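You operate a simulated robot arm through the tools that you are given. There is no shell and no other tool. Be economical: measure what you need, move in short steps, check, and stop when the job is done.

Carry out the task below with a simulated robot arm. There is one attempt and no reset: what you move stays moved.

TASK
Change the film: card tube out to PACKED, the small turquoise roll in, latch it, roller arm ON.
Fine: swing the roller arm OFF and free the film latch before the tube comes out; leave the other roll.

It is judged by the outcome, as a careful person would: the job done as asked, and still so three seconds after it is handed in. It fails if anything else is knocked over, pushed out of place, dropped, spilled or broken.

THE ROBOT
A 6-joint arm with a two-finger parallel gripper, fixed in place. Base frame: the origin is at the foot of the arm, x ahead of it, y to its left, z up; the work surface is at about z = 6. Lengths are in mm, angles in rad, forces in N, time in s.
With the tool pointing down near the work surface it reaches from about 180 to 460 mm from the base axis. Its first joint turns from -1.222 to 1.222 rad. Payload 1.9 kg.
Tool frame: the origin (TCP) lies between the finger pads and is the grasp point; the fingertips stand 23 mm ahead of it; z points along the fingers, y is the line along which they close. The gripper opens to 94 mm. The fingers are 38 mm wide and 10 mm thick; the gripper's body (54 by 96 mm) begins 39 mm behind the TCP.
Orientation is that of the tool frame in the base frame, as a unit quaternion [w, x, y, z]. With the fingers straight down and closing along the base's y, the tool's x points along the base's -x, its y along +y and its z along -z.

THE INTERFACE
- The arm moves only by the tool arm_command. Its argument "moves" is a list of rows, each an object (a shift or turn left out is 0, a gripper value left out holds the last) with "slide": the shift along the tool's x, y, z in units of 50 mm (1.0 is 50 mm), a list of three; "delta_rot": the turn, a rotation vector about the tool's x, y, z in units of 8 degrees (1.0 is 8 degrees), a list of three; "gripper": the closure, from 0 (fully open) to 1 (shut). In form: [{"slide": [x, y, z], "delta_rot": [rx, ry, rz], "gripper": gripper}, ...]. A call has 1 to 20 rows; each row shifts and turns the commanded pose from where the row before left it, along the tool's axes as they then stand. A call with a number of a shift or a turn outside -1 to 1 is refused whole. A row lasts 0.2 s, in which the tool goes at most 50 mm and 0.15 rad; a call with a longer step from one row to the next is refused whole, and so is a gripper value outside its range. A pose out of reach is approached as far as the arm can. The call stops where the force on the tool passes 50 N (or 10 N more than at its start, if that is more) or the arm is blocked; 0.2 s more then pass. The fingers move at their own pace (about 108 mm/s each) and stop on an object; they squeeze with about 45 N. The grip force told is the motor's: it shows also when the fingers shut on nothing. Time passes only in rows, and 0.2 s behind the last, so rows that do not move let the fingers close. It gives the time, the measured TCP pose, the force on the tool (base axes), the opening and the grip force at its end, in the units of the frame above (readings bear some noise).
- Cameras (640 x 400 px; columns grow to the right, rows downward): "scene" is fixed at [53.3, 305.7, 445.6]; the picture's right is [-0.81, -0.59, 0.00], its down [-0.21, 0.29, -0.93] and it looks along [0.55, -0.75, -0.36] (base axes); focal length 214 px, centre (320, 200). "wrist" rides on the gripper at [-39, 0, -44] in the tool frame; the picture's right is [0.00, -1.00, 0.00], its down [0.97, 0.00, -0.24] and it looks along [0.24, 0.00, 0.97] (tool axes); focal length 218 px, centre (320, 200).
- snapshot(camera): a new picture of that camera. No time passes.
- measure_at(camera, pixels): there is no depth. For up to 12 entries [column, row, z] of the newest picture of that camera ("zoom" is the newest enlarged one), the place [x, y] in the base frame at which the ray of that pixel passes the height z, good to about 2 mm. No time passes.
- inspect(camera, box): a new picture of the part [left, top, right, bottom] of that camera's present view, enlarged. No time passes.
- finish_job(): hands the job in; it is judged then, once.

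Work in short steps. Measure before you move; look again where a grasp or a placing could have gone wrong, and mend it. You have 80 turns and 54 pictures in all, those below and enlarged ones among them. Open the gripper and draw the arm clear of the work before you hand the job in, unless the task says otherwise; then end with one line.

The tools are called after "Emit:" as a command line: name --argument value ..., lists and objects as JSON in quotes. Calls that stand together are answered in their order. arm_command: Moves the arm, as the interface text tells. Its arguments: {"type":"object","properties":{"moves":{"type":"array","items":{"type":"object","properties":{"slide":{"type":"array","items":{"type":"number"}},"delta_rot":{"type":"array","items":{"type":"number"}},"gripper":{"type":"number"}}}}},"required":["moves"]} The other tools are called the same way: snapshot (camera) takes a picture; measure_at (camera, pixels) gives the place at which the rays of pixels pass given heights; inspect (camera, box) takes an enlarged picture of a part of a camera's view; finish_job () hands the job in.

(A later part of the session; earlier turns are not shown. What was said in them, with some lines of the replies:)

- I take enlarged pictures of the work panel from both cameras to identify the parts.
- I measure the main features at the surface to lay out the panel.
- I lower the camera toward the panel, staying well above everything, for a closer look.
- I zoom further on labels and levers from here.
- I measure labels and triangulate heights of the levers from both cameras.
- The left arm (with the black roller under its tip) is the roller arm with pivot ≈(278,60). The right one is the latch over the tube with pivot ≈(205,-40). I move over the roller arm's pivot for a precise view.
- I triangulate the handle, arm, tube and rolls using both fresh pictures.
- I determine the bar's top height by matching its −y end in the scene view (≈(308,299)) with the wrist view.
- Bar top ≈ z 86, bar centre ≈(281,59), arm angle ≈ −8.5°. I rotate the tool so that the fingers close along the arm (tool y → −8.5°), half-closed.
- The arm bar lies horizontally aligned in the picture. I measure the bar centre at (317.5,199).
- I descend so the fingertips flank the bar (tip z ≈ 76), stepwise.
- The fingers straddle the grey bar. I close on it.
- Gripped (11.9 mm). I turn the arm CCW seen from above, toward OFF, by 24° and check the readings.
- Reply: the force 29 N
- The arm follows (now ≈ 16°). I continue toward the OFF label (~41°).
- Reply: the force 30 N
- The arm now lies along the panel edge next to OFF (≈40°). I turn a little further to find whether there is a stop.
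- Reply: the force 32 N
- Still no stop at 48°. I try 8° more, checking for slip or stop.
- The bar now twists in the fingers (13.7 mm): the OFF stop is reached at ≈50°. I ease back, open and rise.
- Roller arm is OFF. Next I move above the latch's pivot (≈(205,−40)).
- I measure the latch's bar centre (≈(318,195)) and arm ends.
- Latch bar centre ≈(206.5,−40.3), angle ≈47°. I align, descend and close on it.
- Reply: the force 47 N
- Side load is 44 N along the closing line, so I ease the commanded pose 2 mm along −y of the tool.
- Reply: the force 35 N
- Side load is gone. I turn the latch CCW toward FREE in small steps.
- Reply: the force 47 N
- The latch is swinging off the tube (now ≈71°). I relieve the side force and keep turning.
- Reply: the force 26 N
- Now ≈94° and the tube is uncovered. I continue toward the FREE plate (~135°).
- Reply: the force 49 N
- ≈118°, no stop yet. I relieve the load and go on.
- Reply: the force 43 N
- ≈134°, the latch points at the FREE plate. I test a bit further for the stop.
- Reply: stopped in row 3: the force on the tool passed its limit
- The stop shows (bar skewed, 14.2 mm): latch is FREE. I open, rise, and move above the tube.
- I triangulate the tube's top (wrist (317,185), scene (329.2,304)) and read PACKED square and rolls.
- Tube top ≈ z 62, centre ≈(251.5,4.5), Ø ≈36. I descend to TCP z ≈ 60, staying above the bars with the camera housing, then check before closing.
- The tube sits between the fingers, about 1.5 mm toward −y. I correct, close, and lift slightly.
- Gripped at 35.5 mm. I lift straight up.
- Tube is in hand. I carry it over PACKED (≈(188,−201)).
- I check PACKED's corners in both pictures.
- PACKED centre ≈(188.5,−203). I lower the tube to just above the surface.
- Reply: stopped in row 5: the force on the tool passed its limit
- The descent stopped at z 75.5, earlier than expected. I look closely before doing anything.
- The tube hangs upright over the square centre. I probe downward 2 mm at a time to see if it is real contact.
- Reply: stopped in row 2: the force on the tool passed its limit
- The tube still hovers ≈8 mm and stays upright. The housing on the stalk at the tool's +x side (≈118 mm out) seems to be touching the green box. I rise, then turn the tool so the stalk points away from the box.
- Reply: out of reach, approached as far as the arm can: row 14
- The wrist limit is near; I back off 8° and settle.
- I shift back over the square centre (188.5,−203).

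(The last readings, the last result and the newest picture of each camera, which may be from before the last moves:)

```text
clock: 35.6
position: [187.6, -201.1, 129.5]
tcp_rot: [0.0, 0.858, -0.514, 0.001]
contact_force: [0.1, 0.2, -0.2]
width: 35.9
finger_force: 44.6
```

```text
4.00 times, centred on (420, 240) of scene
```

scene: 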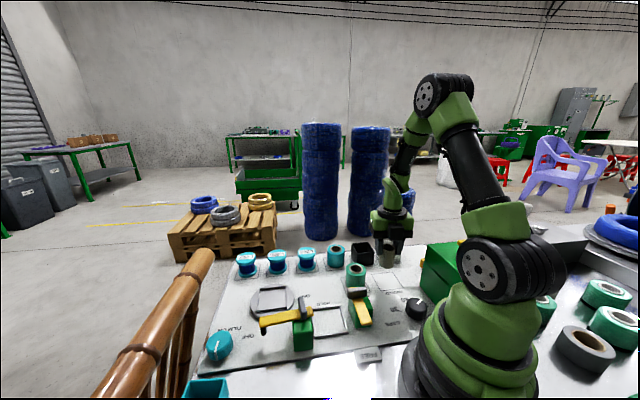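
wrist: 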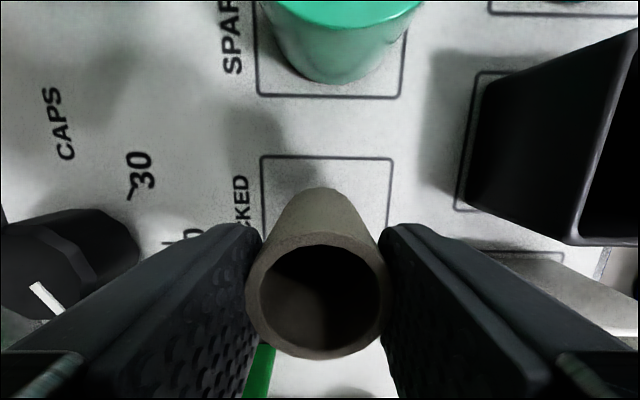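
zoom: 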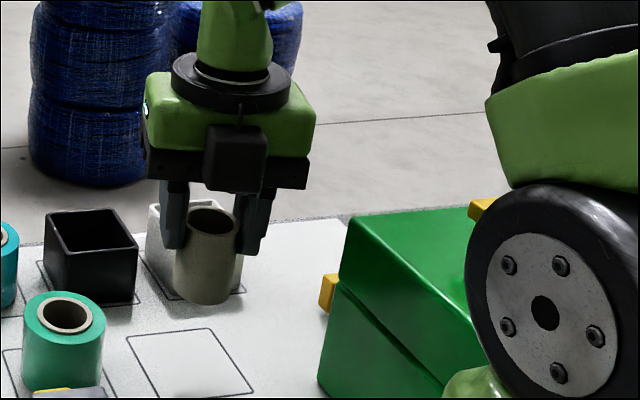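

Box is in place and clear. I lower again.

Emit:
arm_command --moves '[{"slide": [0.02, 0.01, 0.5]}, {"slide": [0, 0, 0.4]}, {"slide": [0, 0, 0.2]}, {"slide": [0, 0, 0.1]}, {"slide": [0, 0, 0.08]}, {}]'

```text
clock: 37.0
position: [188.4, -204.1, 67.1]
tcp_rot: [0.001, 0.857, -0.515, 0.001]
contact_force: [0.1, 0.1, 0.8]
width: 35.6
finger_force: 45.1
```

No contact now at 67. I lower the last millimetres slowly.

Emit:
arm_command --moves '[{"slide": [0, 0, 0.04]}, {"slide": [0, 0, 0.03]}, {"slide": [0, 0, 0.03]}, {"slide": [0, 0, 0.03]}, {}]'

```text
clock: 38.2
position: [188.6, -204.6, 60.8]
tcp_rot: [0.002, 0.858, -0.514, 0.002]
contact_force: [-2.6, 2.4, 26.6]
width: 35.7
finger_force: 44.6
```

Standing on the surface (26.6 N). I release and rise.

Emit:
arm_command --moves '[{"slide": [0, 0, -0.01]}, {"gripper": 0.3}, {}, {"slide": [0, 0, -0.5]}, {"slide": [0, 0, -0.8]}, {"slide": [0, 0, -0.8]}, {}]'

Emit:
snapshot --camera "wrist"

```text
clock: 39.8
position: [189.9, -200.4, 163.9]
tcp_rot: [0.006, 0.857, -0.516, 0.001]
contact_force: [0.1, 0.1, -1.1]
width: 65.9
finger_force: 0.0
out of reach, approached as far as the arm can: row 6
```

```text
11 pictures are left
```

wrist: 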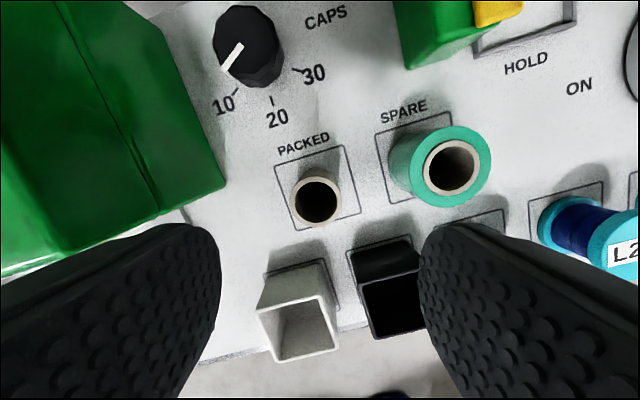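

The tube stands on PACKED. Now I move above the turquoise roll (≈(352.5,−188)) and turn the tool back (tool y ≈137°).

Emit:
arm_command --moves '[{"slide": [0.327, -0.748, 0]}, {"slide": [0.327, -0.748, 0]}, {"slide": [0.327, -0.748, 0]}, {"slide": [0.327, -0.748, 0]}, {"delta_rot": [0, 0, 1]}, {"delta_rot": [0, 0, 1]}, {"delta_rot": [0, 0, 1]}, {"delta_rot": [0, 0, 1]}, {"delta_rot": [0, 0, 1]}, {"delta_rot": [0, 0, 1]}, {"delta_rot": [0, 0, 1]}, {"delta_rot": [0, 0, 1]}, {"delta_rot": [0, 0, 1]}, {}, {}]'

Emit:
snapshot --camera "wrist"

```text
clock: 43.0
position: [353.3, -186.2, 165.9]
tcp_rot: [0.0, -0.39, 0.921, -0.001]
contact_force: [0.5, -0.4, 0.4]
width: 65.7
finger_force: 0.0
```

```text
10 pictures are left
```

wrist: 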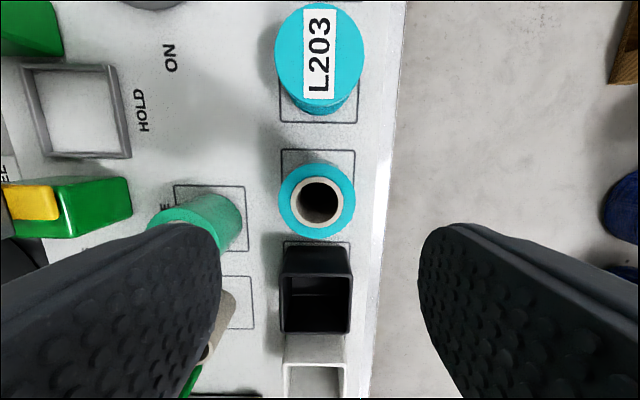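

I measure the turquoise roll's top (318,202) and the empty holder's corners.

Emit:
measure_at --camera "wrist" --pixels '[[318, 202, 54], [318, 202, 58], [279, 202, 54], [356, 202, 54], [22, 66, 16], [118, 64, 16], [131, 155, 16], [48, 158, 16]]'

```text
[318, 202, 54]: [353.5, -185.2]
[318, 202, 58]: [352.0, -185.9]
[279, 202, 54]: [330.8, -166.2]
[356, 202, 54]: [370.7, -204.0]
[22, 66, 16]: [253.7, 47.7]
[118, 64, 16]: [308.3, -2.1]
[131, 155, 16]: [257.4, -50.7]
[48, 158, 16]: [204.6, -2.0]
```

Roll centre ≈(352.7,−186), Ø ≈ 54. I open wider, descend to TCP z ≈ 58 and close.

Emit:
arm_command --moves '[{"slide": [0, 0.01, 0.5], "gripper": 0.1}, {"slide": [0, 0, 0.6]}, {"slide": [0, 0, 0.5]}, {"slide": [0, 0, 0.4]}, {"slide": [0, 0, 0.16]}, {}]'

Emit:
snapshot --camera "wrist"

```text
clock: 44.4
position: [354.7, -186.1, 55.2]
tcp_rot: [-0.002, -0.391, 0.92, -0.001]
contact_force: [0.6, -1.0, 0.0]
width: 84.8
finger_force: 0.0
```

```text
9 pictures are left
```

wrist: 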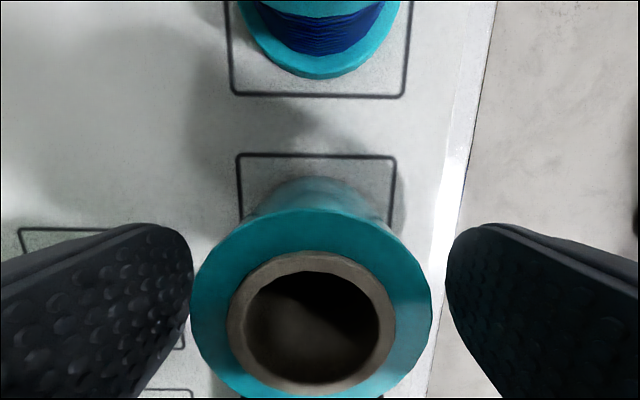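

Roll sits about 2 mm toward +y. I correct and close.

Emit:
arm_command --moves '[{"slide": [0, 0.035, 0]}, {"gripper": 1}, {}, {}, {"slide": [0, 0, -0.06]}, {"slide": [0, 0, -0.3]}, {"slide": [0, 0, -0.6]}, {"slide": [0, 0, -0.7]}, {"slide": [0, 0, -0.7]}, {"slide": [0, 0, -0.2]}, {}]'

Emit:
snapshot --camera "scene"

```text
clock: 46.8
position: [353.3, -184.9, 185.4]
tcp_rot: [-0.001, -0.391, 0.92, -0.002]
contact_force: [0.4, 0.3, -0.5]
width: 54.5
finger_force: 44.8
```

```text
8 pictures are left
```

scene: 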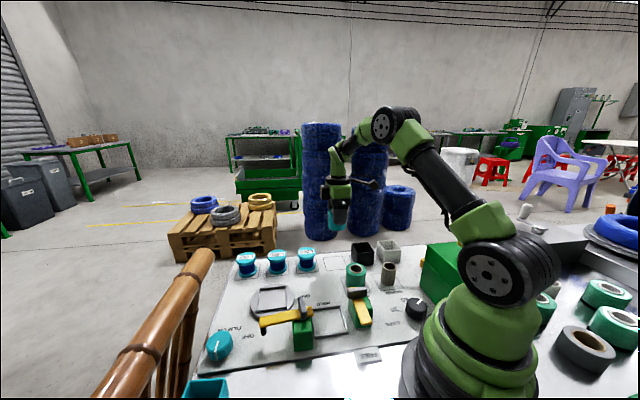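

Roll is held (54.5 mm). I carry it over the holder (≈(250.5,3.6)).

Emit:
arm_command --moves '[{"slide": [-0.258, 0.818, 0]}, {"slide": [-0.258, 0.818, 0]}, {"slide": [-0.258, 0.818, 0]}, {"slide": [-0.258, 0.818, 0]}, {"slide": [-0.258, 0.818, 0]}, {}]'

Emit:
snapshot --camera "wrist"

```text
clock: 48.2
position: [249.0, 5.1, 185.8]
tcp_rot: [0.0, -0.391, 0.92, -0.001]
contact_force: [1.1, -0.3, -1.8]
width: 54.6
finger_force: 44.8
```

```text
7 pictures are left
```

wrist: 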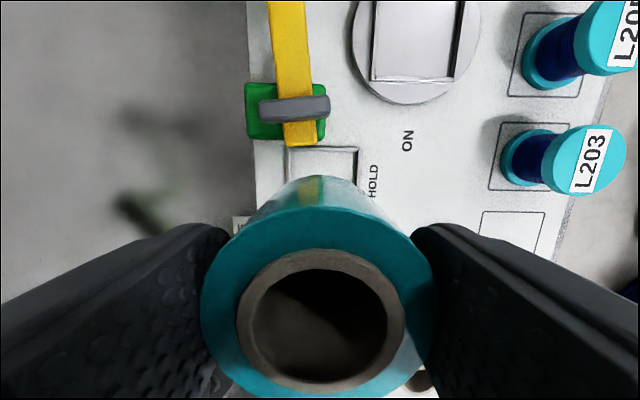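

I check the tray's far rail corners to centre the roll.

Emit:
measure_at --camera "wrist" --pixels '[[287, 148, 14], [358, 148, 14], [322, 148, 14], [317, 321, 185]]'

```text
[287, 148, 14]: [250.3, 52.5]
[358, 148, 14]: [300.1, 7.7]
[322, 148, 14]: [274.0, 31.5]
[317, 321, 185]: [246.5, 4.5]
```

Tray centre ≈(251,4.7). I nudge and lower into the tray, slowing near the bottom.

Emit:
arm_command --moves '[{"slide": [-0.016, -0.034, 0.6]}, {"slide": [0, 0, 0.6]}, {"slide": [0, 0, 0.6]}, {"slide": [0, 0, 0.4]}, {"slide": [0, 0, 0.2]}, {}]'

Emit:
inspect --camera "scene" --box '[270, 260, 390, 335]'

```text
clock: 49.6
position: [252.2, 2.9, 63.2]
tcp_rot: [0.0, -0.392, 0.92, -0.002]
contact_force: [-0.7, 0.5, -0.9]
width: 54.8
finger_force: 45.2
```

```text
5.33 times, centred on (330, 298) of scene
```

zoom: 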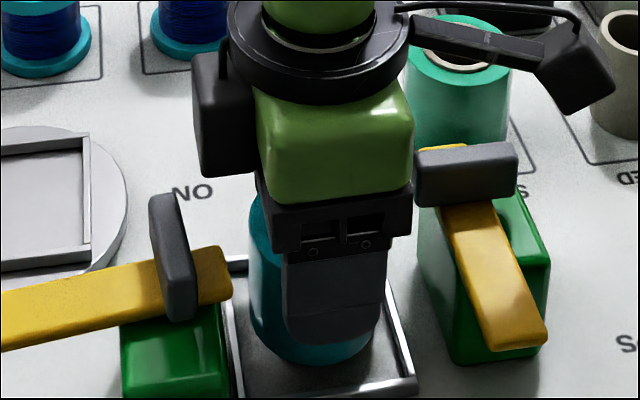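

The roll is inside the tray rails. I lower the last few millimetres to contact.

Emit:
arm_command --moves '[{"slide": [0, 0, 0.04]}, {"slide": [0, 0, 0.04]}, {"slide": [0, 0, 0.03]}, {"slide": [0, 0, 0.03]}, {}]'

```text
clock: 50.8
position: [251.7, 2.1, 57.2]
tcp_rot: [0.0, -0.392, 0.92, -0.001]
contact_force: [0.4, -0.1, -1.2]
width: 55.0
finger_force: 45.1
```

Emit:
arm_command --moves '[{"slide": [0, 0, 0.03]}, {"slide": [0, 0, 0.03]}, {}]'

```text
clock: 51.6
position: [250.6, 2.6, 54.0]
tcp_rot: [0.001, -0.392, 0.92, -0.001]
contact_force: [-2.4, 10.3, 35.8]
width: 54.7
finger_force: 45.7
```

Seated (36 N at z 54). I release, rise and move above the latch.

Emit:
arm_command --moves '[{"slide": [0, 0, -0.02]}, {"gripper": 0.1}, {}, {"slide": [0, 0, -0.4]}, {"slide": [0, 0, -0.8]}, {"slide": [0, 0, -0.8]}, {"slide": [0, 0, -0.8]}, {"slide": [0.6, 0.02, 0], "gripper": 0.6}, {"slide": [0.6, 0, 0]}, {}]'

Emit:
snapshot --camera "wrist"

```text
clock: 53.8
position: [209.1, -40.7, 193.5]
tcp_rot: [-0.001, -0.391, 0.92, -0.002]
contact_force: [-0.5, 1.1, -0.1]
width: 37.6
finger_force: 0.1
```

```text
5 pictures are left
```

wrist: 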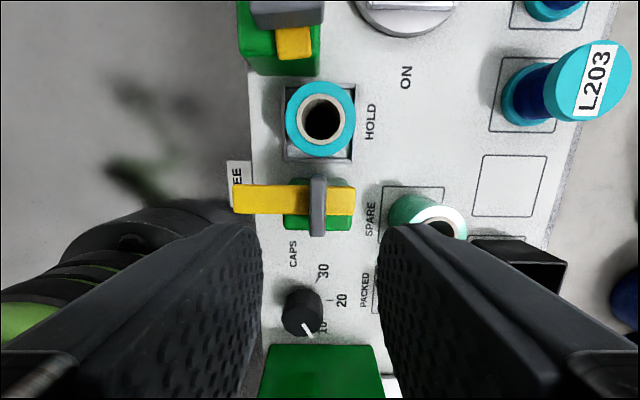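

The roll sits in the tray. I measure the latch bar centre (317.5,206).

Emit:
measure_at --camera "wrist" --pixels '[[317.5, 206, 86], [318, 177, 86], [317, 236, 86]]'

```text
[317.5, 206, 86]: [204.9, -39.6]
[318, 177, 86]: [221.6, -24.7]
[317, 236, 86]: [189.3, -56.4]
```

I align, descend and grip the latch bar.

Emit:
arm_command --moves '[{"slide": [0.024, 0.03, 0.5]}, {"slide": [0, 0, 0.6]}, {"slide": [0, 0, 0.5]}, {"slide": [0, 0, 0.26]}, {}, {"gripper": 1}, {}, {}]'

```text
clock: 55.6
position: [207.8, -40.3, 101.5]
tcp_rot: [-0.001, -0.391, 0.92, -0.001]
contact_force: [1.6, 3.3, -18.7]
width: 11.6
finger_force: 44.8
```

Gripped cleanly. I turn the latch back (CW) toward HOLD in steps.

Emit:
arm_command --moves '[{"delta_rot": [0, 0, 0.6]}, {"delta_rot": [0, 0, 0.6]}, {"delta_rot": [0, 0, 0.6]}, {"delta_rot": [0, 0, 0.6]}, {"delta_rot": [0, 0, 0.6]}, {}]'

```text
clock: 56.6
position: [207.8, -40.6, 101.2]
tcp_rot: [0.002, -0.233, 0.972, -0.001]
contact_force: [2.5, -4.9, -4.1]
width: 11.9
finger_force: 45.1
stopped in row 5: the force on the tool passed its limit (the readings are from after the stop); the commanded pose is now the measured one
```

Stopped on a force peak, now relaxed (≈117°). I continue.

Emit:
arm_command --moves '[{"delta_rot": [0, 0, 0.5]}, {"delta_rot": [0, 0, 0.5]}, {"delta_rot": [0, 0, 0.5]}, {"delta_rot": [0, 0, 0.5]}, {"delta_rot": [0, 0, 0.5]}, {}]'

```text
clock: 57.6
position: [208.2, -40.2, 101.6]
tcp_rot: [0.003, -0.103, 0.995, -0.002]
contact_force: [2.3, -6.3, -4.0]
width: 11.9
finger_force: 45.2
stopped in row 4: the force on the tool passed its limit (the readings are from after the stop); the commanded pose is now the measured one
```

≈102°, moving well. On with it.

Emit:
arm_command --moves '[{"delta_rot": [0, 0, 0.5]}, {"delta_rot": [0, 0, 0.5]}, {"delta_rot": [0, 0, 0.5]}, {"delta_rot": [0, 0, 0.5]}, {}]'

```text
clock: 58.6
position: [207.2, -41.7, 101.5]
tcp_rot: [0.004, 0.029, 1.0, -0.002]
contact_force: [2.8, -3.2, -4.1]
width: 11.8
finger_force: 44.7
stopped in row 4: the force on the tool passed its limit (the readings are from after the stop); the commanded pose is now the measured one
```

Emit:
arm_command --moves '[{"delta_rot": [0, 0, 0.5]}, {"delta_rot": [0, 0, 0.5]}, {"delta_rot": [0, 0, 0.5]}, {"delta_rot": [0, 0, 0.5]}, {}]'

```text
clock: 59.8
position: [207.1, -41.0, 103.5]
tcp_rot: [0.005, 0.168, 0.986, -0.002]
contact_force: [3.1, -44.9, -10.2]
width: 12.0
finger_force: 44.8
```

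≈71°. I relieve the side force (−45 N in y) and continue.

Emit:
arm_command --moves '[{"slide": [-0.01, -0.03, 0.02]}, {"delta_rot": [0, 0, 0.5]}, {"delta_rot": [0, 0, 0.5]}, {"delta_rot": [0, 0, 0.4]}, {}]'

```text
clock: 60.6
position: [207.1, -41.6, 100.8]
tcp_rot: [0.003, 0.225, 0.974, -0.002]
contact_force: [0.6, 8.5, 0.3]
width: 11.9
finger_force: 44.7
stopped in row 3: the force on the tool passed its limit (the readings are from after the stop); the commanded pose is now the measured one
```

Emit:
arm_command --moves '[{"delta_rot": [0, 0, 0.5]}, {"delta_rot": [0, 0, 0.5]}, {"delta_rot": [0, 0, 0.5]}, {}]'

```text
clock: 61.6
position: [206.5, -42.7, 100.4]
tcp_rot: [0.003, 0.326, 0.945, 0.0]
contact_force: [1.5, 37.3, 29.3]
width: 11.7
finger_force: 44.8
```

≈52°; a bit more to the HOLD end (~46°).

Emit:
arm_command --moves '[{"slide": [0.015, 0.02, -0.01]}, {"delta_rot": [0, 0, 0.4]}, {"delta_rot": [0, 0, 0.4]}, {}]'

```text
clock: 62.4
position: [208.6, -43.3, 101.7]
tcp_rot: [0.002, 0.374, 0.927, -0.001]
contact_force: [1.2, -5.9, -3.2]
width: 11.9
finger_force: 44.1
stopped in row 3: the force on the tool passed its limit (the readings are from after the stop); the commanded pose is now the measured one
```

≈46°, the starting HOLD angle. I try slightly further to seat it against the stop.

Emit:
arm_command --moves '[{"delta_rot": [0, 0, 0.4]}, {"delta_rot": [0, 0, 0.4]}, {}]'

Emit:
snapshot --camera "wrist"

```text
clock: 63.2
position: [206.5, -42.5, 101.4]
tcp_rot: [0.003, 0.424, 0.906, -0.002]
contact_force: [-7.5, -10.1, 4.1]
width: 14.2
finger_force: 44.9
```

```text
4 pictures are left
```

wrist: 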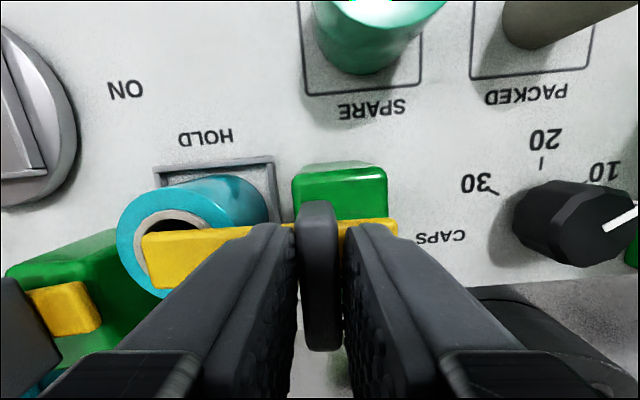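

The bar skews at 40°: the HOLD stop is reached with the latch across the roll. I ease back, open, rise and go above the roller arm's bar.

Emit:
arm_command --moves '[{"delta_rot": [0, 0, -0.6]}, {"gripper": 0.6}, {}, {"slide": [0, 0, -0.5]}, {"slide": [0, 0, -0.7]}, {"slide": [0, 0, -0.7], "delta_rot": [0, 0, -0.5]}, {"slide": [0.08, 0.83, 0]}, {"slide": [0.08, 0.83, 0]}, {"slide": [0.08, 0.83, 0]}, {}]'

Emit:
snapshot --camera "wrist"

```text
clock: 65.4
position: [280.7, 59.6, 197.2]
tcp_rot: [0.003, 0.355, 0.935, -0.001]
contact_force: [0.0, 0.3, -0.1]
width: 37.6
finger_force: 0.1
```

```text
3 pictures are left
```

wrist: 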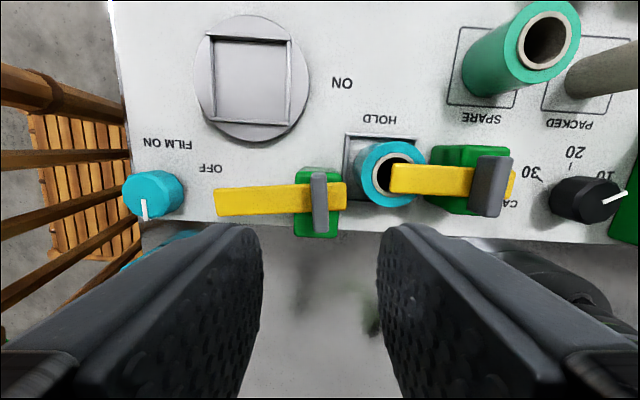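

Latch lies across the turquoise roll. Roller bar centre at (319.5,202) is right under the TCP, arm at ≈52°; I align, descend and grip.

Emit:
arm_command --moves '[{"slide": [0, 0, 0.5], "delta_rot": [0, 0, -0.5]}, {"slide": [0, 0, 0.6]}, {"slide": [0, 0, 0.5]}, {"slide": [0, 0, 0.3]}, {}, {"gripper": 1}, {}, {}]'

```text
clock: 67.2
position: [280.9, 60.0, 100.7]
tcp_rot: [0.002, 0.323, 0.946, -0.001]
contact_force: [-1.0, -15.6, -11.6]
width: 11.7
finger_force: 45.0
```

Gripped. I turn the roller arm back (CW) toward ON.

Emit:
arm_command --moves '[{"delta_rot": [0, 0, 0.5]}, {"delta_rot": [0, 0, 0.5]}, {"delta_rot": [0, 0, 0.5]}, {"delta_rot": [0, 0, 0.5]}, {"delta_rot": [0, 0, 0.5]}, {"delta_rot": [0, 0, 0.5]}, {}]'

```text
clock: 68.8
position: [279.1, 59.7, 101.4]
tcp_rot: [0.001, 0.513, 0.858, -0.002]
contact_force: [-16.4, -17.1, -23.5]
width: 11.7
finger_force: 45.0
```

Emit:
arm_command --moves '[{"delta_rot": [0, 0, 0.5]}, {"delta_rot": [0, 0, 0.5]}, {"delta_rot": [0, 0, 0.5]}, {"delta_rot": [0, 0, 0.5]}, {"delta_rot": [0, 0, 0.5]}, {"delta_rot": [0, 0, 0.5]}, {"delta_rot": [0, 0, 0.5]}, {}]'

```text
clock: 70.6
position: [279.6, 59.3, 102.4]
tcp_rot: [0.002, 0.706, 0.709, -0.002]
contact_force: [-23.3, -31.6, 18.5]
width: 12.1
finger_force: 44.9
```

≈0°. I relieve the load and turn on to −8.5° and a little beyond to feel for the stop.

Emit:
arm_command --moves '[{"slide": [-0.025, -0.02, 0], "delta_rot": [0, 0, 0.3]}, {"delta_rot": [0, 0, 0.4]}, {"delta_rot": [0, 0, 0.4]}, {}]'

```text
clock: 71.6
position: [280.6, 58.9, 102.5]
tcp_rot: [0.001, 0.757, 0.653, 0.0]
contact_force: [-21.4, 33.8, -18.8]
width: 11.7
finger_force: 45.3
```

At −8.5° (starting angle) with 11.7 mm. I test 6° further.

Emit:
arm_command --moves '[{"slide": [0.015, -0.01, 0.01], "delta_rot": [0, 0, 0.4]}, {"delta_rot": [0, 0, 0.4]}, {}]'

Emit:
snapshot --camera "wrist"

```text
clock: 72.4
position: [278.6, 59.0, 101.9]
tcp_rot: [0.003, 0.791, 0.611, 0.0]
contact_force: [-23.8, 4.6, 9.4]
width: 15.0
finger_force: 44.5
```

```text
2 pictures are left
```

wrist: 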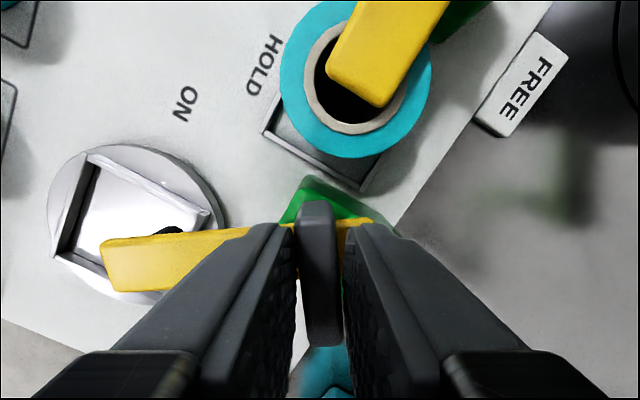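

The bar skews (15 mm): the ON stop is reached, the roller is on the turntable. I ease back, release and draw the arm clear.

Emit:
arm_command --moves '[{"delta_rot": [0, 0, -0.7]}, {"gripper": 0.6}, {}, {"slide": [0, 0, -0.4]}, {"slide": [0, 0, -0.8]}, {"slide": [0, 0, -0.8]}, {"slide": [0, 0, -0.8]}, {"slide": [0, 0, -0.8]}, {"slide": [0, 0, -0.8], "gripper": 0}, {}, {}]'

Emit:
inspect --camera "scene" --box '[200, 230, 440, 380]'

```text
clock: 74.8
position: [280.4, 59.3, 320.2]
tcp_rot: [0.003, 0.761, 0.649, 0.0]
contact_force: [0.2, 0.0, -0.4]
width: 94.0
finger_force: 0.0
```

```text
2.67 times, centred on (320, 305) of scene
```

zoom: 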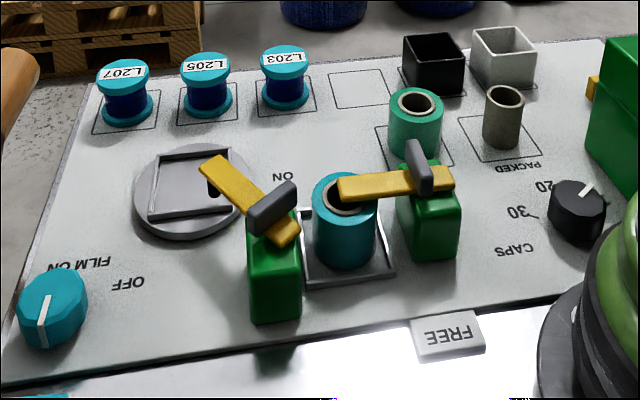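

The picture shows the tube standing on PACKED, the turquoise roll latched in the holder, the roller arm back at ON, and nothing else moved.

Emit:
finish_job

```text
The job is handed in.
```

The film is changed: the card tube stands on PACKED, the turquoise roll is in the holder with the latch at HOLD, and the roller arm is back ON; the green roll on SPARE was not touched. While lowering the tube, part of the gripper's housing touched something, probably the green box, and stopped the arm; I backed off and turned the tool, and the box looks unmoved.
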